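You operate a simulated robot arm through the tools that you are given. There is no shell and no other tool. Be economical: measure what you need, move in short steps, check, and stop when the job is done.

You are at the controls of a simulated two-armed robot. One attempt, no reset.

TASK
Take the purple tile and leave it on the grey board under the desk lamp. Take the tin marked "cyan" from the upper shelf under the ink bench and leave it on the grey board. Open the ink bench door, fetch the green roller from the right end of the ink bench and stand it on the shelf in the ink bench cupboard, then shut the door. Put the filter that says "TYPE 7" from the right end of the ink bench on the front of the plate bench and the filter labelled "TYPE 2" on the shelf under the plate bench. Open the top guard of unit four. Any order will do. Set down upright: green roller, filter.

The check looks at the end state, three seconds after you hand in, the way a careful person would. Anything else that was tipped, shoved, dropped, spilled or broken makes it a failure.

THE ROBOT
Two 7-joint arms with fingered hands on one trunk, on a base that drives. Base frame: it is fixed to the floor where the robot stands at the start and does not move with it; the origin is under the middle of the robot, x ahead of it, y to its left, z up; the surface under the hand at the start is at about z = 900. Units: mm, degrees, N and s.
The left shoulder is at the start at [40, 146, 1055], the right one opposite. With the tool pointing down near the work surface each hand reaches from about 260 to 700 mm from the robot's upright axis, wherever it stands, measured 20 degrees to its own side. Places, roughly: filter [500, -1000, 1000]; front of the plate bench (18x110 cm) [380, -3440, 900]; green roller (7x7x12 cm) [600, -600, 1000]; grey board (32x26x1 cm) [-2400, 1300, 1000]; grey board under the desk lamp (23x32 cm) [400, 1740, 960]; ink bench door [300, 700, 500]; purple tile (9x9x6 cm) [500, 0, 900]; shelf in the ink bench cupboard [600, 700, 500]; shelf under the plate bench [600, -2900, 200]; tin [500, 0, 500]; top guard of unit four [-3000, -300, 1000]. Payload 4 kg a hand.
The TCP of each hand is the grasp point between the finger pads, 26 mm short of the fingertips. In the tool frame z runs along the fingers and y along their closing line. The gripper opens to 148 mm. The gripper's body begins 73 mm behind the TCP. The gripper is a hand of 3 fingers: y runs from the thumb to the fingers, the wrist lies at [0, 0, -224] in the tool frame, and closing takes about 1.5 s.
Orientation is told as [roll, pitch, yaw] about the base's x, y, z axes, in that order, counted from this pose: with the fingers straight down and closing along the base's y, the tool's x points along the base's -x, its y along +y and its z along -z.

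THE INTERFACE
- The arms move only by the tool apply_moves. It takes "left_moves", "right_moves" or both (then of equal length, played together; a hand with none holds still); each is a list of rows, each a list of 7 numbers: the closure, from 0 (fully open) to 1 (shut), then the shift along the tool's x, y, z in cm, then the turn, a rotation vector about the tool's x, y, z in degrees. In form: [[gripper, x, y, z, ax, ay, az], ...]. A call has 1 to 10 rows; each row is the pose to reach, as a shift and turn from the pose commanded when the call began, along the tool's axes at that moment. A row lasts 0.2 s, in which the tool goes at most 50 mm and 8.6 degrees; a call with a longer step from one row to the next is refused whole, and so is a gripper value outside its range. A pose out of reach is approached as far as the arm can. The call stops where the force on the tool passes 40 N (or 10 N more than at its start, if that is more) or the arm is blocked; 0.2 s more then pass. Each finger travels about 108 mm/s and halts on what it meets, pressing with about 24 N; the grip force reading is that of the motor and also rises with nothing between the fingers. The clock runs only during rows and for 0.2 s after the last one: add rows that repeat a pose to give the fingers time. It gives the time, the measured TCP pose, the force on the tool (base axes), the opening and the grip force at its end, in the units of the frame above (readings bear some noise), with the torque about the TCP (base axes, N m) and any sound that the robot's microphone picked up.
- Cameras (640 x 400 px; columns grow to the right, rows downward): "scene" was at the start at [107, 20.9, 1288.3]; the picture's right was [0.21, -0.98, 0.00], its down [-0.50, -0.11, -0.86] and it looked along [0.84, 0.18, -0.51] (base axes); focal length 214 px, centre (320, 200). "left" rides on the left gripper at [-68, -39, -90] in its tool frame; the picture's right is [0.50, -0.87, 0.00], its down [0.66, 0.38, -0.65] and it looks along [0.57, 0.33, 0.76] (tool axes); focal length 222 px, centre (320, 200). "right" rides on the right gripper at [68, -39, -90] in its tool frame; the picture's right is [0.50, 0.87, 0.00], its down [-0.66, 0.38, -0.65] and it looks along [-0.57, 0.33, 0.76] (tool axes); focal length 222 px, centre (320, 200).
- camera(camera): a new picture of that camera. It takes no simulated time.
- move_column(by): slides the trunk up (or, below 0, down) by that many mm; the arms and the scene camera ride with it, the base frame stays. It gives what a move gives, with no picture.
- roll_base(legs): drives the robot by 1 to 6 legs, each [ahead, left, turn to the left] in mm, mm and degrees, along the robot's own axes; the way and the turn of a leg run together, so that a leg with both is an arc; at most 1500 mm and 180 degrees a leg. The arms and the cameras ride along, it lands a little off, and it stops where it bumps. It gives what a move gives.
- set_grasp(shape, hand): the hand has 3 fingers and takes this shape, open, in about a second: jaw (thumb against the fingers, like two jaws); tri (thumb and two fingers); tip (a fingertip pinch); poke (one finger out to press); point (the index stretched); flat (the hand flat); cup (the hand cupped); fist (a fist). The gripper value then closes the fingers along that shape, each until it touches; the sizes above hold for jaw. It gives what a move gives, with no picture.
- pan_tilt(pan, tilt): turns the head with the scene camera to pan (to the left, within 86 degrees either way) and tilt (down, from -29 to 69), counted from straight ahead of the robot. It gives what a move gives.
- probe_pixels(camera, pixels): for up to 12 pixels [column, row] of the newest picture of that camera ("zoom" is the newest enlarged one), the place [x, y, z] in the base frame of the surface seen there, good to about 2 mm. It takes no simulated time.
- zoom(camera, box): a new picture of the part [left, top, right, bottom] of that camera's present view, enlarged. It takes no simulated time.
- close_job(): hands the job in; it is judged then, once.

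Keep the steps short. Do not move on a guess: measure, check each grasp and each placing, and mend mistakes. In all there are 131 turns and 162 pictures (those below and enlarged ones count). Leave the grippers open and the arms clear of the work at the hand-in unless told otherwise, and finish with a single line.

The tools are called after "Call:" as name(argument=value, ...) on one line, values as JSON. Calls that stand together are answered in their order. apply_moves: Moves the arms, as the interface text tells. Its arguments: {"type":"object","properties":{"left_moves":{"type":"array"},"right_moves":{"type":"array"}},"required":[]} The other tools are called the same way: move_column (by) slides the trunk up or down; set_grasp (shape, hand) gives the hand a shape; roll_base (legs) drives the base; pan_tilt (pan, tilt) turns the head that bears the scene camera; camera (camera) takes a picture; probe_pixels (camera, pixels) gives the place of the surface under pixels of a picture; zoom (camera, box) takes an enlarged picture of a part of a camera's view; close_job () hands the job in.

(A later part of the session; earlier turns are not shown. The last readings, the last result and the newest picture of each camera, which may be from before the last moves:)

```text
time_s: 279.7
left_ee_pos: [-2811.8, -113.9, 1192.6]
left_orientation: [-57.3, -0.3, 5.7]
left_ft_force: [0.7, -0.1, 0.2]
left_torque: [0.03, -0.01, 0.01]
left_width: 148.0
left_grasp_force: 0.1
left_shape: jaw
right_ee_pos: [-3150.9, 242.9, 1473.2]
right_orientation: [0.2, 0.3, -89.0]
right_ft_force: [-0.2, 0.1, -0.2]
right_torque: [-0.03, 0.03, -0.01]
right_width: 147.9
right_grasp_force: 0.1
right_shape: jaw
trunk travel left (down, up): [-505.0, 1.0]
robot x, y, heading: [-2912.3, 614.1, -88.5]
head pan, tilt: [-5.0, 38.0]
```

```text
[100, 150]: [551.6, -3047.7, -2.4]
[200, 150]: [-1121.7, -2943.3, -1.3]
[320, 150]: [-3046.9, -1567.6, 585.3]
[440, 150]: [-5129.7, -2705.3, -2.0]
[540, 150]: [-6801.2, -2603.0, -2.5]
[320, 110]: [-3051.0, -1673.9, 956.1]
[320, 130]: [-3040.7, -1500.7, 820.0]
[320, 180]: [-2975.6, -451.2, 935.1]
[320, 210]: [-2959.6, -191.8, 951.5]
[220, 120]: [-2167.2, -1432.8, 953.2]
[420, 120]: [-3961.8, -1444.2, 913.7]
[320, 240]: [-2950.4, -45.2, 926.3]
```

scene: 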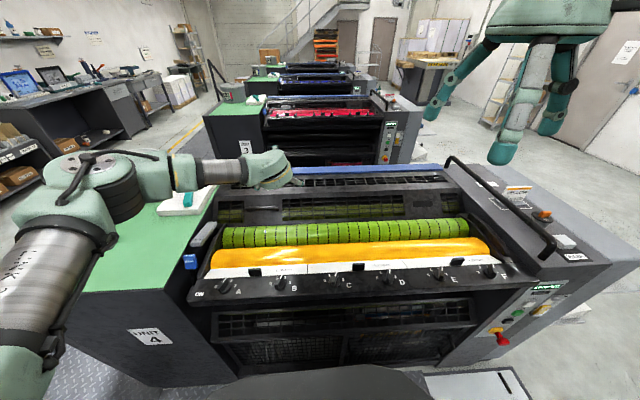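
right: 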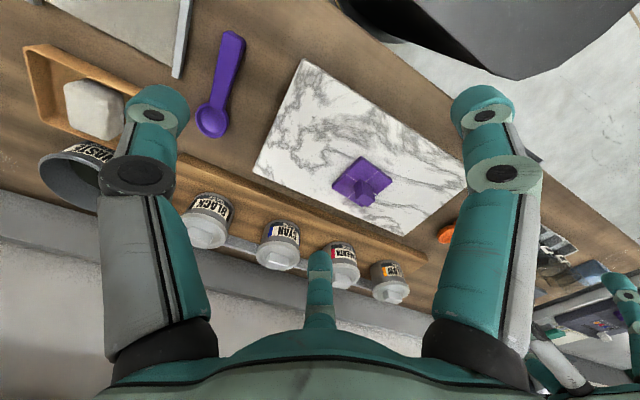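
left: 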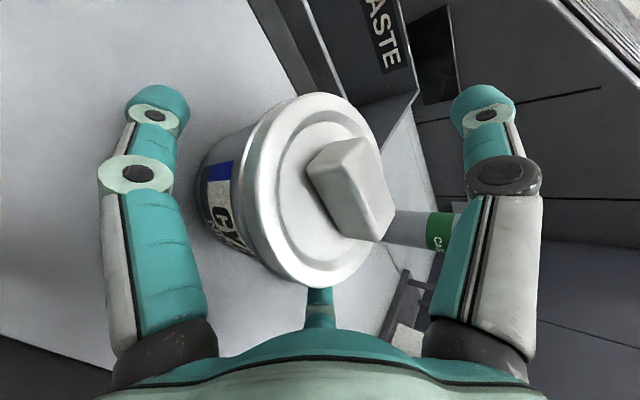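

I zoom on the mesh guard behind the green roller.

Call:
zoom(camera="scene", box=[180, 150, 520, 260])

Call:
probe_pixels(camera="zoom", pixels=[[165, 108], [150, 105], [180, 110], [300, 110], [300, 85], [300, 60], [420, 105], [300, 45], [480, 80], [220, 70], [120, 105], [300, 130]])

Call:
zoom(camera="left", box=[0, 0, 640, 400])

```text
1.88 times, centred on (350, 205) of scene
```

zoom: 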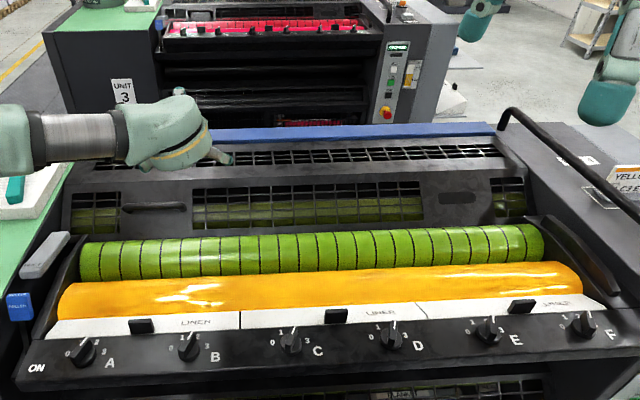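

```text
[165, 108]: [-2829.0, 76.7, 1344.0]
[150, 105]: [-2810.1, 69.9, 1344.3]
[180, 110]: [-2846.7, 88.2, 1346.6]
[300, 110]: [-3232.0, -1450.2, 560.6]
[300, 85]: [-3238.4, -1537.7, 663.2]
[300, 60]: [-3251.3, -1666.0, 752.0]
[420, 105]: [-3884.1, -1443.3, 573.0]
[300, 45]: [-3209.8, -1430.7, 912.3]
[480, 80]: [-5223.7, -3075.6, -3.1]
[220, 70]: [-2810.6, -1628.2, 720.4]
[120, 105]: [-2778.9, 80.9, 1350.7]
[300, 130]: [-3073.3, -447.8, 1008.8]
```

```text
1.00 times, centred on (320, 200) of left (not enlarged: the box is as wide or as high as the picture)
```

zoom: 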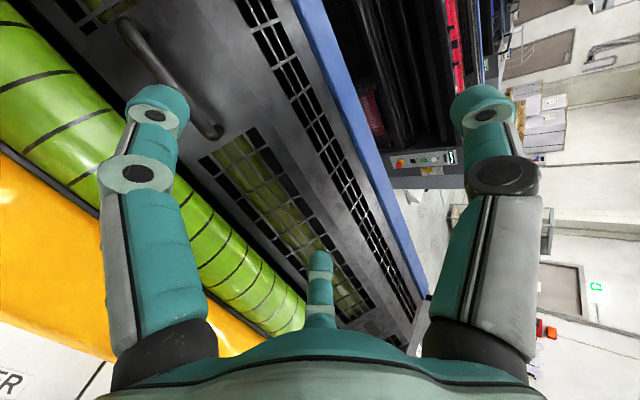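

The guard is the sloped mesh lid with a black bar handle (left camera (125,25)–(215,130)). I measure the handle and lid.

Call:
probe_pixels(camera="left", pixels=[[128, 30], [150, 60], [175, 85], [200, 110], [215, 132], [105, 55], [240, 110], [180, 40], [290, 60], [350, 180], [330, 60], [200, 160]])

Call:
zoom(camera="left", box=[80, 0, 260, 160])

```text
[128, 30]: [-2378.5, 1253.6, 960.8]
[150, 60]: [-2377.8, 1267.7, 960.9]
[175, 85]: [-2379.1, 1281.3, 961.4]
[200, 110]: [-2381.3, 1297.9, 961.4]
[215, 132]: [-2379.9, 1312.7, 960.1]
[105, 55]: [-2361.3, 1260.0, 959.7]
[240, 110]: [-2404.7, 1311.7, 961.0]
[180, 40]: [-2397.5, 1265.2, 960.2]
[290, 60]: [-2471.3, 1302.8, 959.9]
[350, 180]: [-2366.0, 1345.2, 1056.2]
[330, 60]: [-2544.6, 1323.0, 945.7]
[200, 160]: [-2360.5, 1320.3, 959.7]
```

```text
2.50 times, centred on (170, 80) of left
```

zoom: 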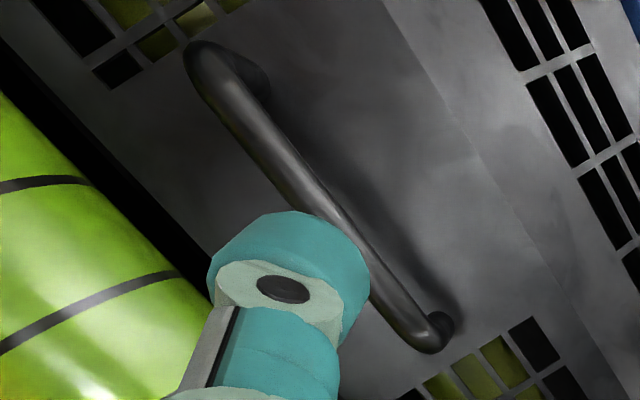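

I probe via the zoom picture.

Call:
probe_pixels(camera="zoom", pixels=[[205, 70], [250, 110], [300, 170], [380, 260], [425, 330], [300, 60], [450, 200], [140, 150], [40, 150], [600, 320], [440, 60], [520, 80]])

```text
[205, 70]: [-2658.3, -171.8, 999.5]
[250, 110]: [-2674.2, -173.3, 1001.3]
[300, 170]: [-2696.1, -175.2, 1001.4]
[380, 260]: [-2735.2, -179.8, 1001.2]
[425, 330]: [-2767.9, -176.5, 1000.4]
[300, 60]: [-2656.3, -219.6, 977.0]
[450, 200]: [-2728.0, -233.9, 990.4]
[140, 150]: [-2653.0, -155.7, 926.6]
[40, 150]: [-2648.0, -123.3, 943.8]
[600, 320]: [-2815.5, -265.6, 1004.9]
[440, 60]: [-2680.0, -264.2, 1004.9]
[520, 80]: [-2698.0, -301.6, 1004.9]
```

The handle bar runs along x at (−2712, −176, 993), the lid slopes up to y≈-264 and on to the back hinge near y≈-450. I pre-position the hand 70 mm off along its pointing direction.

Call:
apply_moves(left_moves=[[0.3, 0, 0, 0, 0, 0, 0], [0.6, 0, 0, 0, 0, 0, 0], [0.6, 0, 0, 0, 0, 0, 0]])

Call:
roll_base(legs=[[0, 98, 0]])

Call:
move_column(by=-168)

Call:
camera(camera="left")

Call:
probe_pixels(camera="left", pixels=[[250, 110], [270, 130], [290, 150], [310, 170], [330, 190], [280, 120], [300, 140], [260, 140]])

```text
time_s: 280.5
left_ee_pos: [-2812.3, -113.0, 1192.8]
left_orientation: [-57.2, -0.2, 5.7]
left_ft_force: [0.3, -0.3, 0.4]
left_torque: [-0.03, -0.01, 0.0]
left_width: 59.6
left_grasp_force: 0.1
left_shape: jaw
right_ee_pos: [-3150.6, 241.3, 1472.6]
right_orientation: [0.0, 0.4, -88.8]
right_ft_force: [0.3, -0.2, -1.2]
right_torque: [0.0, 0.03, 0.0]
right_width: 147.7
right_grasp_force: 0.0
right_shape: jaw
trunk travel left (down, up): [-505.0, 1.0]
robot x, y, heading: [-2911.3, 611.1, -88.5]
head pan, tilt: [-5.0, 38.0]
```

```text
time_s: 281.6
left_ee_pos: [-2724.3, -109.9, 1193.5]
left_orientation: [-57.3, -0.5, 5.6]
left_ft_force: [-2.0, -0.9, 0.6]
left_torque: [0.01, -0.03, 0.06]
left_width: 59.5
left_grasp_force: 0.1
left_shape: jaw
right_ee_pos: [-3062.9, 244.6, 1472.0]
right_orientation: [0.5, 0.2, -89.0]
right_ft_force: [-1.6, 0.5, -0.1]
right_torque: [-0.01, -0.01, 0.01]
right_width: 148.1
right_grasp_force: 0.0
right_shape: jaw
trunk travel left (down, up): [-505.0, 1.0]
robot x, y, heading: [-2813.8, 616.0, -88.4]
head pan, tilt: [-5.0, 38.0]
```

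```text
time_s: 283.5
left_ee_pos: [-2717.6, -109.9, 1025.1]
left_orientation: [-57.3, -0.2, 5.5]
left_ft_force: [-0.4, 0.0, 0.3]
left_torque: [-0.01, -0.01, 0.0]
left_width: 59.3
left_grasp_force: 0.0
left_shape: jaw
right_ee_pos: [-3055.1, 245.2, 1303.9]
right_orientation: [0.2, 0.2, -89.1]
right_ft_force: [0.4, 0.6, -0.9]
right_torque: [0.01, 0.05, 0.05]
right_width: 148.0
right_grasp_force: 0.1
right_shape: jaw
trunk travel left (down, up): [-337.0, 169.0]
robot x, y, heading: [-2813.2, 614.3, -88.3]
head pan, tilt: [-5.0, 38.0]
```

```text
28 pictures are left
```

left: 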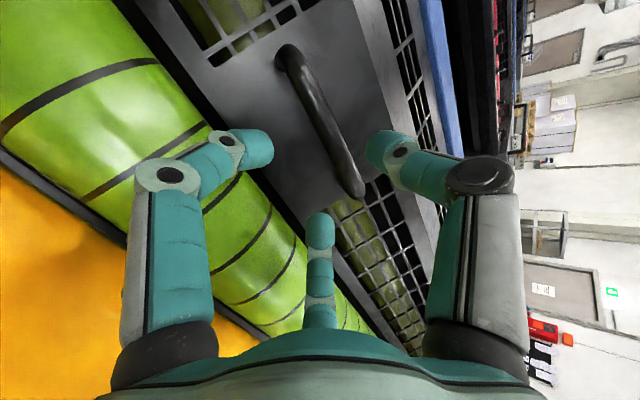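

```text
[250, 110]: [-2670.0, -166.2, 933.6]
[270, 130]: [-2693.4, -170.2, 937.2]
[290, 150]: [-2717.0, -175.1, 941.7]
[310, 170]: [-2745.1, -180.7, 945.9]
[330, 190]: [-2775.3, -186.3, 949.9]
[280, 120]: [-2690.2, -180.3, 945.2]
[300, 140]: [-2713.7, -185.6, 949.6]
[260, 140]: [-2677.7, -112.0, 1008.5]
```

The bar lies between thumb and fingers. I advance 70 mm, close, raise the trunk 65 and look.

Call:
apply_moves(left_moves=[[0.6, 0, 0, 3, 0, 0, 0], [0.6, 0, 0, 5.5, 0, 0, 0], [0.6, 0, 0, 6.9, 0, 0, 0], [0.7, 0, 0, 6.9, 0, 0, 0], [0.85, 0, 0, 6.9, 0, 0, 0], [1, 0, 0, 6.9, 0, 0, 0], [1, 0, 0, 6.9, 0, 0, 0], [1, 0, 0, 6.9, 0, 0, 0]])

Call:
move_column(by=65)

Call:
camera(camera="scene")

Call:
camera(camera="left")

```text
time_s: 285.3
left_ee_pos: [-2711.4, -169.8, 987.4]
left_orientation: [-57.4, -0.3, 5.5]
left_ft_force: [0.1, -6.1, 1.2]
left_torque: [0.03, -0.07, -0.06]
left_width: 0.6
left_grasp_force: 23.7
left_shape: jaw
right_ee_pos: [-3055.8, 244.9, 1304.0]
right_orientation: [0.2, 0.4, -89.1]
right_ft_force: [-0.3, 0.1, 0.4]
right_torque: [0.01, 0.01, 0.0]
right_width: 148.1
right_grasp_force: 0.0
right_shape: jaw
trunk travel left (down, up): [-337.0, 169.0]
robot x, y, heading: [-2815.1, 615.4, -88.4]
head pan, tilt: [-5.0, 38.0]
```

```text
time_s: 286.3
left_ee_pos: [-2711.5, -174.0, 1049.2]
left_orientation: [-57.2, -0.2, 5.5]
left_ft_force: [-1.0, -23.3, -6.7]
left_torque: [0.36, -0.01, -0.13]
left_width: 0.0
left_grasp_force: 24.2
left_shape: jaw
right_ee_pos: [-3054.9, 239.5, 1368.9]
right_orientation: [0.3, 0.5, -89.1]
right_ft_force: [0.3, 0.0, -0.1]
right_torque: [-0.01, 0.0, 0.01]
right_width: 148.0
right_grasp_force: 0.1
right_shape: jaw
trunk travel left (down, up): [-402.0, 104.0]
robot x, y, heading: [-2812.1, 613.5, -88.9]
head pan, tilt: [-5.0, 38.0]
```

```text
27 pictures are left
```

scene: 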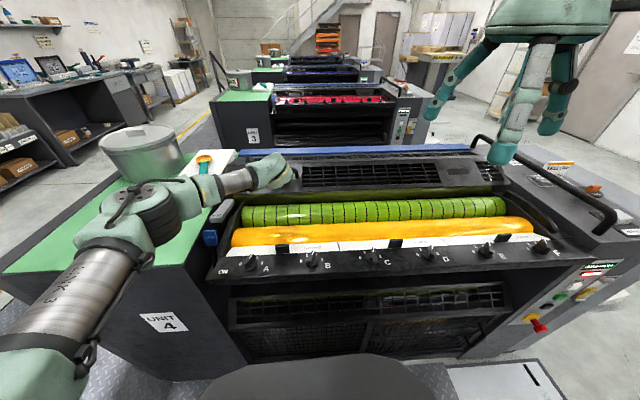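

```text
26 pictures are left
```

left: 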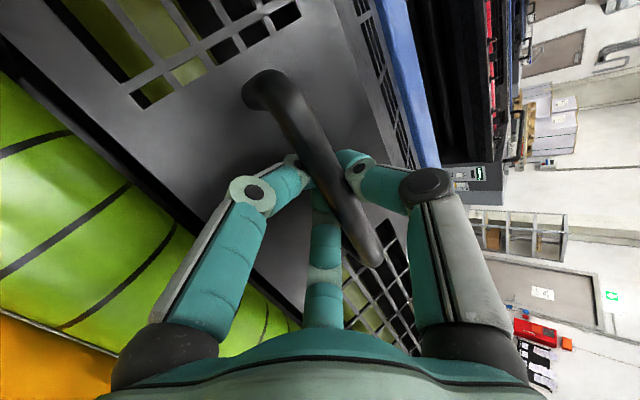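

Hooked: the guard's front is rising. I continue the arc with small alternating steps ahead and up.

Call:
roll_base(legs=[[14, 0, 0]])

Call:
move_column(by=50)

Call:
roll_base(legs=[[20, 0, 0]])

Call:
move_column(by=52)

Call:
roll_base(legs=[[30, 0, 0]])

Call:
camera(camera="scene")

```text
time_s: 287.1
left_ee_pos: [-2711.2, -181.2, 1053.6]
left_orientation: [-57.4, -0.2, 5.5]
left_ft_force: [0.1, -1.5, -2.4]
left_torque: [-0.02, -0.03, 0.02]
left_width: 0.1
left_grasp_force: 23.6
left_shape: jaw
right_ee_pos: [-3055.9, 234.1, 1370.1]
right_orientation: [0.1, 0.2, -89.0]
right_ft_force: [0.1, -0.4, 0.1]
right_torque: [0.0, 0.0, 0.03]
right_width: 148.1
right_grasp_force: 0.1
right_shape: jaw
trunk travel left (down, up): [-402.0, 104.0]
robot x, y, heading: [-2811.0, 600.8, -88.7]
head pan, tilt: [-5.0, 38.0]
```

```text
time_s: 288.0
left_ee_pos: [-2709.0, -190.2, 1095.3]
left_orientation: [-56.8, -0.3, 5.7]
left_ft_force: [-3.2, -33.6, -16.7]
left_torque: [0.43, -0.04, -0.07]
left_width: 0.0
left_grasp_force: 23.9
left_shape: jaw
right_ee_pos: [-3055.6, 220.0, 1418.3]
right_orientation: [0.1, 0.7, -89.0]
right_ft_force: [0.1, 0.8, 0.1]
right_torque: [0.0, 0.02, -0.02]
right_width: 148.1
right_grasp_force: 0.1
right_shape: jaw
trunk travel left (down, up): [-452.0, 54.0]
robot x, y, heading: [-2810.7, 599.4, -88.4]
head pan, tilt: [-5.0, 38.0]
```

```text
time_s: 288.8
left_ee_pos: [-2710.1, -201.3, 1103.6]
left_orientation: [-57.4, -0.2, 5.5]
left_ft_force: [-0.3, -2.1, -3.1]
left_torque: [0.0, -0.05, -0.02]
left_width: 0.0
left_grasp_force: 24.1
left_shape: jaw
right_ee_pos: [-3055.5, 213.1, 1421.9]
right_orientation: [0.2, 0.2, -89.2]
right_ft_force: [0.0, 0.1, -0.4]
right_torque: [-0.02, 0.0, 0.02]
right_width: 147.7
right_grasp_force: 0.1
right_shape: jaw
trunk travel left (down, up): [-452.0, 54.0]
robot x, y, heading: [-2810.3, 579.1, -88.6]
head pan, tilt: [-5.0, 38.0]
```

```text
time_s: 289.6
left_ee_pos: [-2709.8, -211.1, 1133.6]
left_orientation: [-56.2, -0.6, 5.6]
left_ft_force: [-5.6, -39.3, -29.0]
left_torque: [0.41, -0.09, -0.08]
left_width: 0.0
left_grasp_force: 23.7
left_shape: jaw
right_ee_pos: [-3056.3, 199.2, 1464.5]
right_orientation: [0.3, 0.8, -89.3]
right_ft_force: [-0.4, 0.5, 0.3]
right_torque: [-0.01, 0.0, 0.0]
right_width: 147.9
right_grasp_force: 0.0
right_shape: jaw
trunk travel left (down, up): [-497.0, 8.0]
robot x, y, heading: [-2814.8, 576.1, -88.6]
head pan, tilt: [-5.0, 38.0]
stopped: the force on the tool passed its limit at 44 N (the readings are from after the stop); the commanded pose is now the measured one
```

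```text
time_s: 290.4
left_ee_pos: [-2709.7, -228.0, 1146.4]
left_orientation: [-57.1, -0.4, 5.6]
left_ft_force: [0.9, -2.2, -3.2]
left_torque: [-0.02, -0.01, -0.02]
left_width: 0.0
left_grasp_force: 24.5
left_shape: jaw
right_ee_pos: [-3054.2, 184.9, 1467.7]
right_orientation: [0.2, 0.0, -89.2]
right_ft_force: [-0.3, 0.7, -0.1]
right_torque: [-0.05, 0.01, -0.01]
right_width: 147.8
right_grasp_force: 0.0
right_shape: jaw
trunk travel left (down, up): [-497.0, 8.0]
robot x, y, heading: [-2812.5, 550.6, -88.7]
head pan, tilt: [-5.0, 38.0]
```

```text
25 pictures are left
```

scene: 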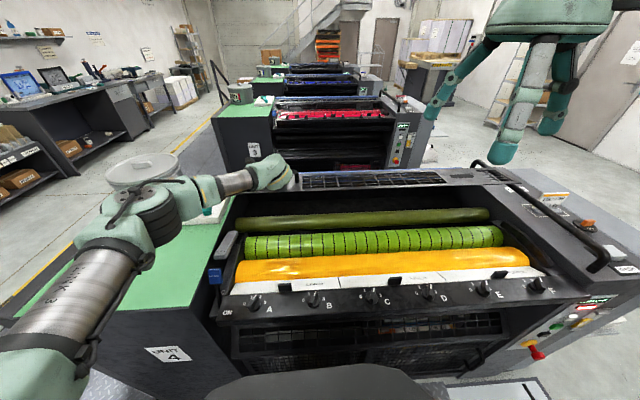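

The guard is ~41° up; fitted hinge ≈ (y -405, z 990), radius 232. I continue to about 80° with arm-up and base-ahead steps.

Call:
apply_moves(left_moves=[[1, 0, -1.2, -0.2, 0, 0, 0], [1, 0, -2.4, -0.4, 0, 0, 0], [1, 0, -3.6, -0.6, 0, 0, 0]])

Call:
roll_base(legs=[[30, 0, 0]])

Call:
apply_moves(left_moves=[[1, 0, -1.2, 0.1, 0, 0, 0], [1, 0, -2.3, 0.1, 0, 0, 0], [1, 0, -3.4, 0.2, 0, 0, 0]])

Call:
roll_base(legs=[[38, 0, 0]])

Call:
apply_moves(left_moves=[[1, 0, -1.2, 0.8, 0, 0, 0], [1, 0, -2.4, 1.8, 0, 0, 0], [1, 0, -3.4, 3, 0, 0, 0], [1, 0, -4, 4.5, 0, 0, 0]])

Call:
camera(camera="scene")

Call:
camera(camera="left")

```text
time_s: 291.2
left_ee_pos: [-2707.4, -252.3, 1173.0]
left_orientation: [-56.7, -0.5, 5.7]
left_ft_force: [-1.6, -11.8, -14.0]
left_torque: [0.12, -0.08, 0.0]
left_width: 0.0
left_grasp_force: 24.3
left_shape: jaw
right_ee_pos: [-3054.9, 175.7, 1464.6]
right_orientation: [0.3, 0.5, -89.0]
right_ft_force: [-0.3, 0.4, -0.5]
right_torque: [-0.01, -0.01, 0.02]
right_width: 147.8
right_grasp_force: 0.1
right_shape: jaw
trunk travel left (down, up): [-497.0, 8.0]
robot x, y, heading: [-2810.2, 551.5, -88.9]
head pan, tilt: [-5.0, 38.0]
```

```text
time_s: 292.0
left_ee_pos: [-2705.3, -271.0, 1183.2]
left_orientation: [-57.3, -0.3, 5.6]
left_ft_force: [0.3, -2.1, -1.4]
left_torque: [0.0, -0.01, 0.0]
left_width: 0.0
left_grasp_force: 23.7
left_shape: jaw
right_ee_pos: [-3052.7, 159.5, 1468.9]
right_orientation: [0.2, -0.1, -89.1]
right_ft_force: [0.7, 0.8, -0.3]
right_torque: [-0.05, 0.02, -0.01]
right_width: 148.1
right_grasp_force: 0.2
right_shape: jaw
trunk travel left (down, up): [-497.0, 8.0]
robot x, y, heading: [-2813.8, 520.3, -88.7]
head pan, tilt: [-5.0, 38.0]
```

```text
time_s: 292.8
left_ee_pos: [-2706.2, -301.7, 1204.9]
left_orientation: [-57.0, -0.4, 5.7]
left_ft_force: [-0.9, -2.9, -2.3]
left_torque: [0.01, -0.06, 0.01]
left_width: 0.0
left_grasp_force: 23.9
left_shape: jaw
right_ee_pos: [-3053.6, 148.3, 1467.0]
right_orientation: [0.3, 0.4, -89.1]
right_ft_force: [0.4, -0.5, 0.6]
right_torque: [0.04, -0.02, 0.01]
right_width: 148.2
right_grasp_force: 0.0
right_shape: jaw
trunk travel left (down, up): [-497.0, 8.0]
robot x, y, heading: [-2812.0, 524.8, -88.5]
head pan, tilt: [-5.0, 38.0]
```

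```text
time_s: 293.9
left_ee_pos: [-2705.7, -337.5, 1217.1]
left_orientation: [-58.1, -0.4, 5.4]
left_ft_force: [1.1, 0.5, 2.9]
left_torque: [0.61, -0.19, -0.15]
left_width: 0.1
left_grasp_force: 24.2
left_shape: jaw
right_ee_pos: [-3052.1, 113.5, 1467.0]
right_orientation: [0.2, 0.3, -89.1]
right_ft_force: [0.6, 0.5, 0.4]
right_torque: [0.0, -0.02, 0.0]
right_width: 147.7
right_grasp_force: 0.0
right_shape: jaw
trunk travel left (down, up): [-497.0, 8.0]
robot x, y, heading: [-2807.6, 481.8, -88.7]
head pan, tilt: [-5.0, 38.0]
stopped in leg 1: the force on the tool passed its limit at 53 N (the readings are from after the stop); the commanded pose is now the measured one
```

```text
time_s: 294.9
left_ee_pos: [-2706.4, -367.6, 1232.3]
left_orientation: [-58.5, -0.3, 5.2]
left_ft_force: [-9.4, 21.1, 19.7]
left_torque: [4.85, -1.43, 0.38]
left_width: 0.0
left_grasp_force: 23.7
left_shape: jaw
left hand out of reach, approached as far as the arm can: row 3, 4
right_ee_pos: [-3055.5, 124.5, 1468.3]
right_orientation: [0.3, -0.1, -89.0]
right_ft_force: [0.2, -0.4, 0.2]
right_torque: [0.01, 0.0, 0.01]
right_width: 148.1
right_grasp_force: 0.0
right_shape: jaw
trunk travel left (down, up): [-497.0, 8.0]
robot x, y, heading: [-2808.4, 485.9, -88.7]
head pan, tilt: [-5.0, 38.0]
```

```text
24 pictures are left
```

scene: 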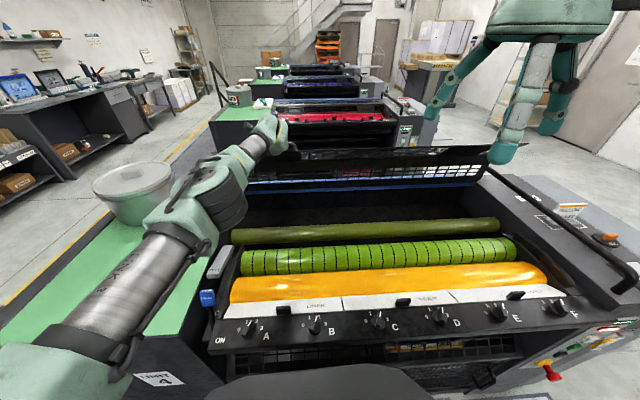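

```text
23 pictures are left
```

left: 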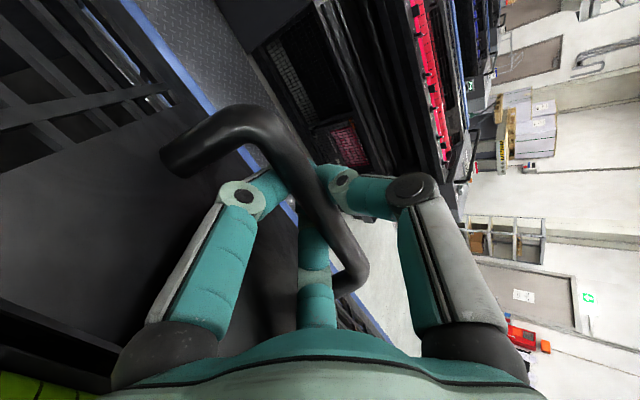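

The guard stands nearly upright at its stop. I open the fingers, retreat along the hand's axis, back off, turn the hand down, and check that the guard stays open.

Call:
apply_moves(left_moves=[[0.8, 0, 0, 0, 0, 0, 0], [0.65, 0, 0, 0, 0, 0, 0], [0.55, 0, 0, -1, 0, 0, 0], [0.5, 0, 0, -4, 0, 0, 0], [0.5, 0, 0, -8, 0, 0, 0], [0.4, 0, 0, -12, 0, 0, 0]])

Call:
roll_base(legs=[[-160, 0, 0]])

Call:
apply_moves(left_moves=[[0.3, 0, 0, -1, -8.2, 0, 0], [0.2, 0, 0, -2, -16.4, 0, 0], [0, 0, 0, -2, -24.6, 0, 0], [0, 0, 0, -2, -32.8, 0, 0], [0, 0, 0, -2, -41, 0, 0], [0, 0, 0, -2, -49.2, 0, 0], [0, 0, 0, -2, -57, 0, 0]])

Call:
camera(camera="scene")

```text
time_s: 296.3
left_ee_pos: [-2711.2, -267.7, 1287.4]
left_orientation: [-58.0, -0.1, 5.5]
left_ft_force: [-0.3, -0.8, -1.0]
left_torque: [0.01, -0.01, 0.02]
left_width: 88.4
left_grasp_force: 0.0
left_shape: jaw
right_ee_pos: [-3051.8, 115.6, 1468.2]
right_orientation: [0.2, 0.0, -89.0]
right_ft_force: [0.2, -0.5, -0.2]
right_torque: [0.01, 0.03, 0.0]
right_width: 148.0
right_grasp_force: 0.1
right_shape: jaw
trunk travel left (down, up): [-497.0, 8.0]
robot x, y, heading: [-2809.4, 485.8, -88.4]
head pan, tilt: [-5.0, 38.0]
```

```text
time_s: 297.7
left_ee_pos: [-2717.0, -112.7, 1284.8]
left_orientation: [-57.9, -0.2, 5.2]
left_ft_force: [-0.2, 0.1, 1.0]
left_torque: [-0.05, 0.02, -0.02]
left_width: 88.1
left_grasp_force: 0.0
left_shape: jaw
right_ee_pos: [-3057.2, 271.7, 1465.9]
right_orientation: [0.3, 0.5, -89.2]
right_ft_force: [-0.2, 0.3, -0.6]
right_torque: [0.04, 0.01, -0.01]
right_width: 147.7
right_grasp_force: 0.1
right_shape: jaw
trunk travel left (down, up): [-497.0, 8.0]
robot x, y, heading: [-2813.3, 644.7, -88.7]
head pan, tilt: [-5.0, 38.0]
```

```text
time_s: 299.3
left_ee_pos: [-2714.0, -32.0, 1268.0]
left_orientation: [-8.6, -0.3, 5.4]
left_ft_force: [0.4, 0.1, -0.2]
left_torque: [-0.02, -0.01, 0.03]
left_width: 147.9
left_grasp_force: 0.0
left_shape: jaw
left hand out of reach, approached as far as the arm can: row 5, 6, 7
right_ee_pos: [-3054.1, 273.5, 1466.4]
right_orientation: [0.1, 0.3, -89.2]
right_ft_force: [-0.4, -0.2, -0.1]
right_torque: [0.01, 0.02, 0.02]
right_width: 147.9
right_grasp_force: 0.1
right_shape: jaw
trunk travel left (down, up): [-497.0, 8.0]
robot x, y, heading: [-2811.2, 649.1, -88.8]
head pan, tilt: [-5.0, 38.0]
```

```text
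22 pictures are left
```

scene: 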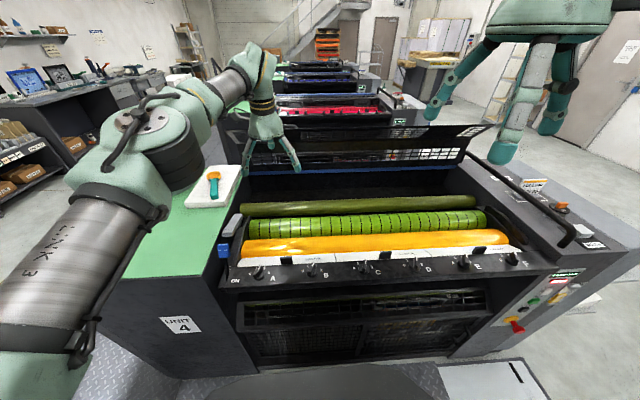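

The guard stays open. Now the filters. I drive out of the corridor, turn to the ink bench, bring the left hand back to its normal roll with a 50° tilt, and look.

Call:
roll_base(legs=[[0, 1500, 0], [0, 300, 0], [0, 0, 88.8], [0, -1500, 0], [330, 0, 0]])

Call:
apply_moves(left_moves=[[0, 0, 0, 0, 0, 0, 8.5], [0, 0, 0, 0, 0, 0, 17], [0, 0, 0, 0, 0, 0, 25.5], [0, 0, 0, 0, 0, 0, 34], [0, 0, 0, 0, 0, 0, 42.5], [0, 0, 0, 0, 0, 0, 51], [0, 0, 0, 0, 0, 0, 59.5], [0, 0, 0, 0, 0, 0, 68], [0, 0, 0, 0, 0, 0, 76.5], [0, 0, 0, 0, 0, 0, 85]])

Call:
apply_moves(left_moves=[[0.2, 0, 0, 0, 0, -7, 1.5], [0.4, 0, 0, 0, 0, -14, 3], [0.4, 0, 0, 0, 0, -21, 4.5], [0.4, 0, 0, 0, 0, -28, 6], [0.4, 0, 0, 0, 0, -35, 7.5], [0.4, 0, 0, 0, 0, -42, 9]])

Call:
move_column(by=-190)

Call:
pan_tilt(pan=-10, tilt=30)

Call:
camera(camera="scene")

Call:
zoom(camera="scene", box=[200, 100, 480, 240])

```text
time_s: 320.9
left_ee_pos: [-120.6, -882.6, 1268.9]
left_orientation: [-8.9, -0.4, 88.2]
left_ft_force: [0.5, 1.3, 0.1]
left_torque: [0.02, 0.02, 0.03]
left_width: 148.1
left_grasp_force: 0.0
left_shape: jaw
right_ee_pos: [-467.6, -1183.3, 1467.0]
right_orientation: [0.2, 0.1, -6.3]
right_ft_force: [0.1, 0.3, -0.1]
right_torque: [0.02, -0.02, 0.0]
right_width: 147.7
right_grasp_force: 0.0
right_shape: jaw
trunk travel left (down, up): [-497.0, 8.0]
robot x, y, heading: [-798.2, -897.5, -5.7]
head pan, tilt: [-5.0, 38.0]
```

```text
time_s: 323.1
left_ee_pos: [-117.4, -882.4, 1268.8]
left_orientation: [-0.4, -8.8, 3.0]
left_ft_force: [0.3, 0.7, 0.5]
left_torque: [-0.01, 0.0, -0.02]
left_width: 147.9
left_grasp_force: 0.0
left_shape: jaw
right_ee_pos: [-464.8, -1183.6, 1468.0]
right_orientation: [0.1, 0.1, -6.4]
right_ft_force: [0.2, -0.4, -0.4]
right_torque: [-0.02, -0.03, -0.04]
right_width: 147.9
right_grasp_force: 0.0
right_shape: jaw
trunk travel left (down, up): [-497.0, 8.0]
robot x, y, heading: [-800.0, -896.8, -5.8]
head pan, tilt: [-5.0, 38.0]
```

```text
time_s: 324.5
left_ee_pos: [-117.8, -881.9, 1267.0]
left_orientation: [6.4, -50.6, -9.4]
left_ft_force: [0.3, -0.6, 0.9]
left_torque: [0.01, 0.03, 0.01]
left_width: 89.3
left_grasp_force: 0.2
left_shape: jaw
right_ee_pos: [-465.2, -1184.4, 1465.5]
right_orientation: [0.2, 0.2, -6.4]
right_ft_force: [0.4, -0.4, 0.2]
right_torque: [0.04, 0.02, -0.03]
right_width: 147.8
right_grasp_force: 0.0
right_shape: jaw
trunk travel left (down, up): [-497.0, 8.0]
robot x, y, heading: [-800.7, -894.4, -5.7]
head pan, tilt: [-5.0, 38.0]
```

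```text
time_s: 326.6
left_ee_pos: [-118.6, -882.1, 1078.7]
left_orientation: [6.2, -50.4, -9.4]
left_ft_force: [-0.2, 0.6, -0.1]
left_torque: [-0.02, 0.0, -0.02]
left_width: 89.2
left_grasp_force: 0.1
left_shape: jaw
right_ee_pos: [-465.2, -1184.3, 1276.4]
right_orientation: [0.1, 0.2, -6.4]
right_ft_force: [0.4, -0.8, -0.5]
right_torque: [0.03, 0.0, 0.05]
right_width: 148.1
right_grasp_force: 0.1
right_shape: jaw
trunk travel left (down, up): [-307.0, 198.0]
robot x, y, heading: [-800.0, -896.4, -6.1]
head pan, tilt: [-5.0, 38.0]
```

```text
time_s: 327.3
left_ee_pos: [-118.2, -882.0, 1078.2]
left_orientation: [6.4, -50.5, -9.5]
left_ft_force: [-0.1, 0.3, 0.0]
left_torque: [-0.02, -0.01, 0.02]
left_width: 89.4
left_grasp_force: 0.1
left_shape: jaw
right_ee_pos: [-465.6, -1183.3, 1277.3]
right_orientation: [0.2, 0.2, -6.3]
right_ft_force: [0.2, -0.1, -0.7]
right_torque: [-0.02, 0.02, -0.01]
right_width: 147.7
right_grasp_force: 0.0
right_shape: jaw
trunk travel left (down, up): [-307.0, 198.0]
robot x, y, heading: [-798.6, -895.0, -5.8]
head pan, tilt: [-10.0, 30.0]
```

```text
21 pictures are left
```

scene: 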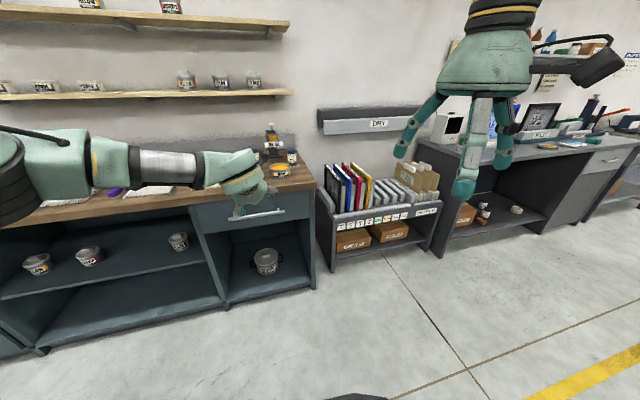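

```text
2.29 times, centred on (340, 170) of scene
```

zoom: 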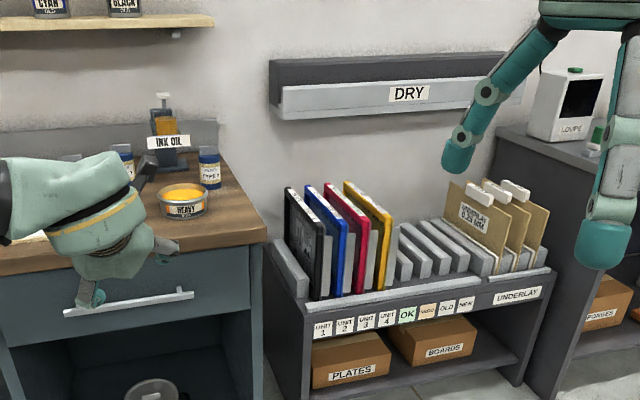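

Heading is -5.8°; I correct it and drive the left hand above the TYPE 2 filter, then view from the hand.

Call:
roll_base(legs=[[0, 0, 5.8], [0, 60, 0], [670, 0, 0]])

Call:
apply_moves(left_moves=[[0.2, 0, 0, 0, 0, 0, 0], [0.05, 0, 0, 0, 0, 0, 0]])

Call:
camera(camera="left")

Call:
probe_pixels(camera="left", pixels=[[320, 200], [320, 170], [340, 170], [360, 170], [320, 140], [350, 140], [300, 170], [300, 140], [380, 140], [340, 200], [360, 110], [330, 110]])

Call:
camera(camera="scene")

Call:
probe_pixels(camera="scene", pixels=[[340, 150], [360, 150], [380, 150], [400, 150], [420, 150], [340, 180], [360, 180], [380, 180], [400, 180], [420, 180], [440, 150], [440, 180]])

```text
time_s: 332.0
left_ee_pos: [523.7, -766.3, 1078.2]
left_orientation: [6.3, -50.5, -4.2]
left_ft_force: [0.1, 0.6, 0.0]
left_torque: [-0.04, 0.01, 0.01]
left_width: 89.5
left_grasp_force: 0.0
left_shape: jaw
right_ee_pos: [206.3, -1099.2, 1277.0]
right_orientation: [0.2, 0.1, -1.2]
right_ft_force: [0.1, 0.5, -0.6]
right_torque: [0.02, -0.04, -0.01]
right_width: 147.6
right_grasp_force: 0.1
right_shape: jaw
trunk travel left (down, up): [-307.0, 198.0]
robot x, y, heading: [-152.3, -843.8, -0.8]
head pan, tilt: [-10.0, 30.0]
```

```text
time_s: 332.6
left_ee_pos: [524.5, -767.8, 1077.4]
left_orientation: [6.3, -50.5, -4.3]
left_ft_force: [-0.4, -0.4, 0.7]
left_torque: [-0.05, 0.0, -0.05]
left_width: 140.5
left_grasp_force: 0.1
left_shape: jaw
right_ee_pos: [206.3, -1098.0, 1276.7]
right_orientation: [0.2, 0.2, -1.2]
right_ft_force: [0.5, -0.3, 0.4]
right_torque: [0.0, -0.01, 0.0]
right_width: 147.4
right_grasp_force: 0.1
right_shape: jaw
trunk travel left (down, up): [-307.0, 198.0]
robot x, y, heading: [-152.8, -843.8, -0.7]
head pan, tilt: [-10.0, 30.0]
```

```text
19 pictures are left
```

left: 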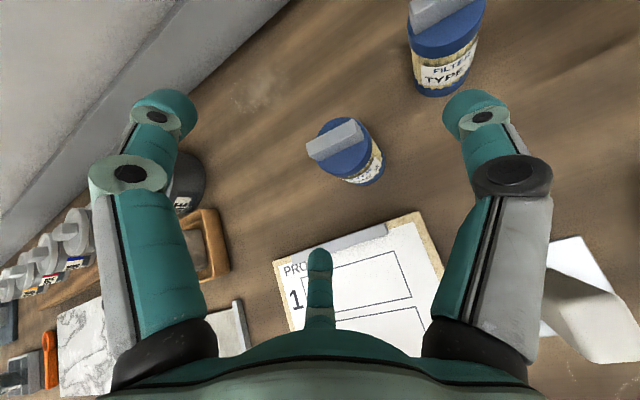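

```text
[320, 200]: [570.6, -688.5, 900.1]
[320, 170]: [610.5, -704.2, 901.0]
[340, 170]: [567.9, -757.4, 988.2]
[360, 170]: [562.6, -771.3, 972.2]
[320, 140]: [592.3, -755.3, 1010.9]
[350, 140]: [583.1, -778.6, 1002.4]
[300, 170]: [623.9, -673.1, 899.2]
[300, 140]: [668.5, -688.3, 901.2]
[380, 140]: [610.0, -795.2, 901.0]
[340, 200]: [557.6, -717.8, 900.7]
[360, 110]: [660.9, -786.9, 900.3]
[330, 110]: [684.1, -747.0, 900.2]
```

```text
18 pictures are left
```

scene: 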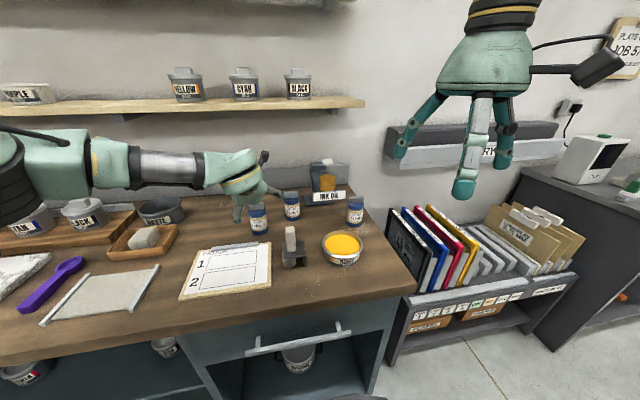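

```text
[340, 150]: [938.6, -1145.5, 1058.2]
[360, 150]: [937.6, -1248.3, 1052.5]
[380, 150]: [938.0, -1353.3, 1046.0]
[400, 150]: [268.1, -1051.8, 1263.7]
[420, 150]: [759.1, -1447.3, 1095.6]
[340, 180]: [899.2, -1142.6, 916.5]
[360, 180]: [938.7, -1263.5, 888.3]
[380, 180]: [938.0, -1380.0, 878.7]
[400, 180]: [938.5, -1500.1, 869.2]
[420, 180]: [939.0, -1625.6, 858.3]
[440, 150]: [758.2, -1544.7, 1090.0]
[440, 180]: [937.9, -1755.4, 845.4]
```

TYPE 2's centre is about (588,-765). I pre-close, move ahead 61/left 16, lower, grip, lift 150, then shift the base so the right hand can reach over TYPE 7, and look.

Call:
roll_base(legs=[[61, 17, 0]])

Call:
apply_moves(left_moves=[[0.15, 0, 0, 0, 0, 0, 0], [0.2, 0, 0, 0, 0, 0, 0]])

Call:
move_column(by=-95)

Call:
apply_moves(left_moves=[[0.3, 0, 0, 0, 0, 0, 0], [0.4, 0, 0, 0, 0, 0, 0], [0.5, 0, 0, 0, 0, 0, 0], [0.6, 0, 0, 0, 0, 0, 0], [0.8, 0, 0, 0, 0, 0, 0], [1, 0, 0, 0, 0, 0, 0], [1, 0, 0, 0, 0, 0, 0]])

Call:
move_column(by=170)

Call:
camera(camera="left")

Call:
roll_base(legs=[[0, 200, 0.7], [92, 0, 0]])

Call:
apply_moves(right_moves=[[0, -4.7, 0, 1, 0, 0, 0], [0, -9.4, 0, 2, 0, 0, 0], [0, -14.1, 0, 3, 0, 0, 0], [0, -18.8, 0, 4, 0, 0, 0], [0, -23.5, 0, 5, 0, 0, 0], [0, -28, 0, 9, 0, 0, 0], [0, -28, 0, 13.5, 0, 0, 0], [0, -28, 0, 18, 0, 0, 0]])

Call:
camera(camera="right")

Call:
probe_pixels(camera="right", pixels=[[320, 203], [320, 180], [300, 200], [340, 200], [320, 220], [300, 180], [340, 180], [360, 200], [280, 200], [320, 160], [300, 220], [340, 220]])

```text
time_s: 333.6
left_ee_pos: [583.5, -751.1, 1079.3]
left_orientation: [6.4, -50.7, -4.3]
left_ft_force: [-0.5, -0.3, 0.2]
left_torque: [-0.01, 0.01, -0.01]
left_width: 140.5
left_grasp_force: 0.0
left_shape: jaw
right_ee_pos: [263.8, -1083.0, 1278.4]
right_orientation: [0.3, 0.1, -1.2]
right_ft_force: [-0.8, 0.0, 0.4]
right_torque: [0.01, 0.0, 0.02]
right_width: 147.8
right_grasp_force: 0.0
right_shape: jaw
trunk travel left (down, up): [-307.0, 198.0]
robot x, y, heading: [-91.8, -823.4, -0.9]
head pan, tilt: [-10.0, 30.0]
```

```text
time_s: 334.2
left_ee_pos: [585.1, -750.6, 1078.4]
left_orientation: [6.2, -50.6, -4.3]
left_ft_force: [0.1, -0.1, 0.8]
left_torque: [0.0, 0.02, 0.03]
left_width: 118.6
left_grasp_force: 0.1
left_shape: jaw
right_ee_pos: [267.0, -1083.3, 1276.5]
right_orientation: [0.3, 0.2, -1.4]
right_ft_force: [-0.2, -0.4, -0.1]
right_torque: [0.02, -0.01, 0.01]
right_width: 148.0
right_grasp_force: 0.1
right_shape: jaw
trunk travel left (down, up): [-307.0, 198.0]
robot x, y, heading: [-92.1, -824.2, -1.0]
head pan, tilt: [-10.0, 30.0]
```

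```text
time_s: 335.5
left_ee_pos: [586.2, -750.3, 984.8]
left_orientation: [6.2, -50.5, -4.3]
left_ft_force: [-0.3, 0.4, -0.7]
left_torque: [0.0, 0.02, 0.01]
left_width: 118.5
left_grasp_force: 0.1
left_shape: jaw
right_ee_pos: [268.1, -1081.3, 1183.4]
right_orientation: [0.4, 0.1, -1.2]
right_ft_force: [0.0, 0.6, -0.5]
right_torque: [-0.01, 0.0, -0.04]
right_width: 148.0
right_grasp_force: 0.1
right_shape: jaw
trunk travel left (down, up): [-212.0, 293.0]
robot x, y, heading: [-91.1, -824.2, -0.9]
head pan, tilt: [-10.0, 30.0]
```

```text
time_s: 337.1
left_ee_pos: [585.5, -751.0, 983.9]
left_orientation: [6.3, -50.5, -4.3]
left_ft_force: [0.6, -0.6, 0.8]
left_torque: [-0.04, 0.04, 0.05]
left_width: 0.1
left_grasp_force: 24.1
left_shape: jaw
right_ee_pos: [268.4, -1081.1, 1182.2]
right_orientation: [0.3, 0.1, -1.2]
right_ft_force: [-0.1, 0.4, 0.3]
right_torque: [-0.02, 0.02, 0.0]
right_width: 147.8
right_grasp_force: 0.1
right_shape: jaw
trunk travel left (down, up): [-212.0, 293.0]
robot x, y, heading: [-93.9, -823.2, -0.8]
head pan, tilt: [-10.0, 30.0]
```

```text
time_s: 339.0
left_ee_pos: [586.9, -750.3, 1151.6]
left_orientation: [6.4, -50.4, -4.3]
left_ft_force: [-0.1, -0.1, -0.2]
left_torque: [0.0, -0.02, 0.02]
left_width: 0.3
left_grasp_force: 23.4
left_shape: jaw
right_ee_pos: [268.4, -1082.6, 1350.6]
right_orientation: [0.3, 0.3, -1.3]
right_ft_force: [0.8, 0.6, 0.0]
right_torque: [-0.01, -0.02, -0.02]
right_width: 147.9
right_grasp_force: 0.1
right_shape: jaw
trunk travel left (down, up): [-382.0, 123.0]
robot x, y, heading: [-94.6, -828.7, -0.8]
head pan, tilt: [-10.0, 30.0]
```

```text
17 pictures are left
```

left: 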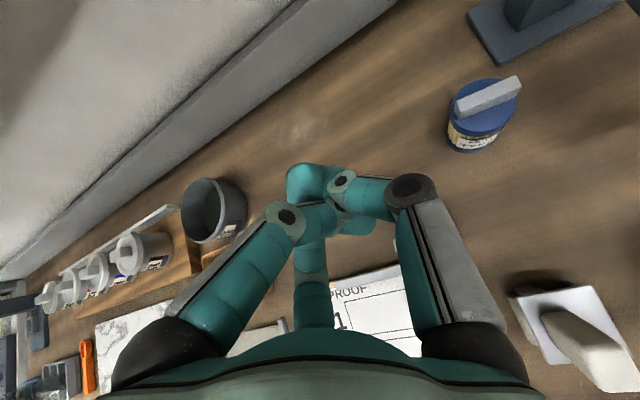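

```text
time_s: 341.3
left_ee_pos: [674.7, -544.3, 1155.1]
left_orientation: [6.3, -50.6, -3.5]
left_ft_force: [-0.8, -0.9, 0.7]
left_torque: [0.05, -0.01, 0.01]
left_width: 0.2
left_grasp_force: 23.9
left_shape: jaw
right_ee_pos: [359.5, -879.5, 1353.9]
right_orientation: [0.4, 0.1, -0.5]
right_ft_force: [-0.6, 0.8, 0.2]
right_torque: [0.0, -0.02, 0.0]
right_width: 147.9
right_grasp_force: 0.0
right_shape: jaw
trunk travel left (down, up): [-382.0, 123.0]
robot x, y, heading: [3.7, -628.0, 0.1]
head pan, tilt: [-10.0, 30.0]
```

```text
refused: row 6 steps farther than a row can; nothing moved
```

```text
16 pictures are left
```

right: 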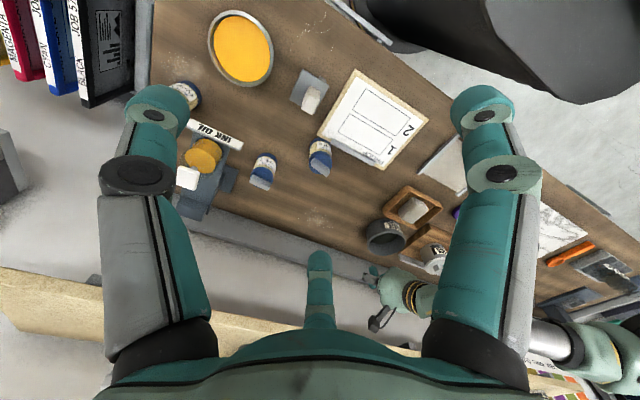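

```text
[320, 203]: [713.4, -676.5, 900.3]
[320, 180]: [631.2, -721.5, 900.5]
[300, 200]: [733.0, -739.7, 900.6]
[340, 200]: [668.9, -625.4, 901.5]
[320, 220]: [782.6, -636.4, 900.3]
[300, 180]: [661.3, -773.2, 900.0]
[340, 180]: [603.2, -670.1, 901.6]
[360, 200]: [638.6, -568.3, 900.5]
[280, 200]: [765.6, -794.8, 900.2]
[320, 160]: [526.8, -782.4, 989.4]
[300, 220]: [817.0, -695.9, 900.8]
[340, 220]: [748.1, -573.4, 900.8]
```

The left grip slipped off; TYPE 2 was nudged but stands at about (530,-782). I switch to concentric grips from above. I probe both filters, then take TYPE 7 with the right hand from straight above, while the left hand turns vertical.

Call:
probe_pixels(camera="right", pixels=[[320, 145], [322, 152], [314, 165], [318, 170], [328, 160], [310, 160], [262, 160], [258, 172], [265, 182], [270, 165], [255, 165], [262, 150]])

Call:
apply_moves(right_moves=[[0.1, -4.7, 0, 0, 0, 0, 0], [0.2, -9.4, 0, 0, 0, 0, 0], [0.35, -14.1, 0, 0, 0, 0, 0], [0.35, -18.8, 0, 0, 0, 0, 0], [0.35, -23.5, 0, 0, 0, 0, 0], [0.35, -28.2, 0, 0, 0, 0, 0], [0.35, -28.2, 0, 4.7, 0, 0, 0], [0.35, -28.2, 0, 9.4, 0, 0, 0], [0.35, -28.2, 0, 14.1, 0, 0, 0], [0.35, -28.2, 0, 18.8, 0, 0, 0]], left_moves=[[0.8, 0, 0, -0.5, 0, 7.2, 0], [0.6, 0, 0, -1, 0, 14.4, 0], [0.4, 0, 0, -1, 0, 21.6, 0], [0.35, 0, 0, -1, 0, 28.8, 0], [0.35, 0, 0, -1, 0, 36, 0], [0.35, 0, 0, -1, 0, 43.2, 0], [0.35, 0, 0, -1, 0, 50, 0], [0.35, 0, 0, -1, 0, 50, 0], [0.35, 0, 0, -1, 0, 50, 0], [0.35, 0, 0, -1, 0, 50, 0]])

Call:
camera(camera="right")

Call:
apply_moves(right_moves=[[0.35, 0, 0, 4.7, 0, 0, 0], [0.35, 0, 0, 9.4, 0, 0, 0], [0.35, 0, 0, 14, 0, 0, 0], [0.35, 0, 0, 17.5, 0, 0, 0], [0.45, 0, 0, 18.8, 0, 0, 0], [0.55, 0, 0, 18.8, 0, 0, 0], [0.7, 0, 0, 18.8, 0, 0, 0], [0.9, 0, 0, 18.8, 0, 0, 0], [1, 0, 0, 18.8, 0, 0, 0], [1, 0, 0, 18.8, 0, 0, 0]])

Call:
camera(camera="right")

```text
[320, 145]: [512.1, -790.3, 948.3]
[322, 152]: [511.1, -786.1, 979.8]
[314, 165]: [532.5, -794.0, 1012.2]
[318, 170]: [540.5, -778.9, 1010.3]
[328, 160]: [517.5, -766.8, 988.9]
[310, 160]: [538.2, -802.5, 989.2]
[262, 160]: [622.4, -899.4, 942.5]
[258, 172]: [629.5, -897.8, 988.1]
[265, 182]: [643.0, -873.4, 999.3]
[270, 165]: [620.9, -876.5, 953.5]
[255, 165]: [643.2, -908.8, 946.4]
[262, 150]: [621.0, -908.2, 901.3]
```

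```text
time_s: 342.5
left_ee_pos: [665.1, -543.7, 1161.6]
left_orientation: [3.9, -17.4, -0.2]
left_ft_force: [-15.5, 7.6, 1.4]
left_torque: [-0.96, -2.01, -0.4]
left_width: 95.8
left_grasp_force: 0.1
left_shape: jaw
right_ee_pos: [561.6, -854.7, 1323.8]
right_orientation: [-1.5, 6.7, 1.7]
right_ft_force: [0.1, -0.3, 0.5]
right_torque: [0.01, 0.02, -0.02]
right_width: 96.5
right_grasp_force: 0.1
right_shape: jaw
right hand out of reach, approached as far as the arm can: row 5
trunk travel left (down, up): [-382.0, 123.0]
robot x, y, heading: [-0.8, -625.8, 0.2]
head pan, tilt: [-10.0, 30.0]
stopped in row 5 (left hand): the force on the tool passed its limit at 51 N (the readings are from after the stop); the commanded pose is now the measured one
```

```text
15 pictures are left
```

right: 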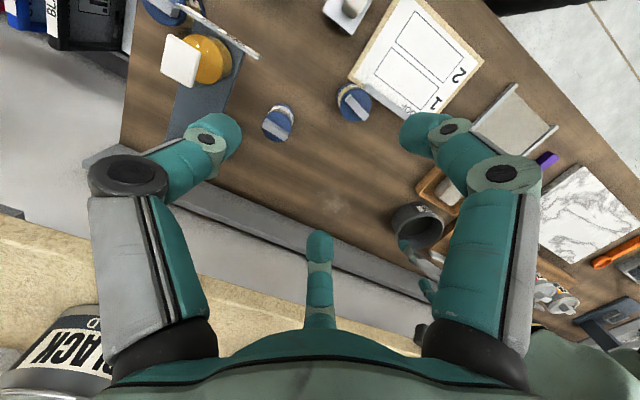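

```text
time_s: 344.7
left_ee_pos: [664.8, -548.1, 1161.4]
left_orientation: [4.3, -17.7, -0.2]
left_ft_force: [-9.6, -2.2, 5.1]
left_torque: [-0.05, -1.48, -0.6]
left_width: 95.6
left_grasp_force: 0.1
left_shape: jaw
right_ee_pos: [539.9, -864.9, 1138.5]
right_orientation: [-1.5, 6.7, 1.6]
right_ft_force: [0.8, -0.9, 0.8]
right_torque: [0.01, -0.01, -0.02]
right_width: 0.1
right_grasp_force: 23.8
right_shape: jaw
trunk travel left (down, up): [-382.0, 123.0]
robot x, y, heading: [-0.1, -628.6, 0.1]
head pan, tilt: [-10.0, 30.0]
```

```text
14 pictures are left
```

right: 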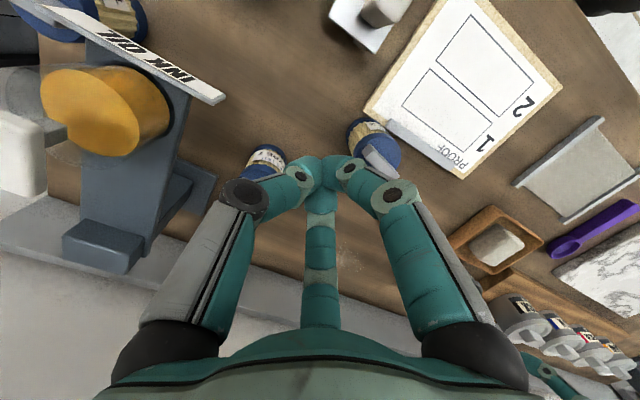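

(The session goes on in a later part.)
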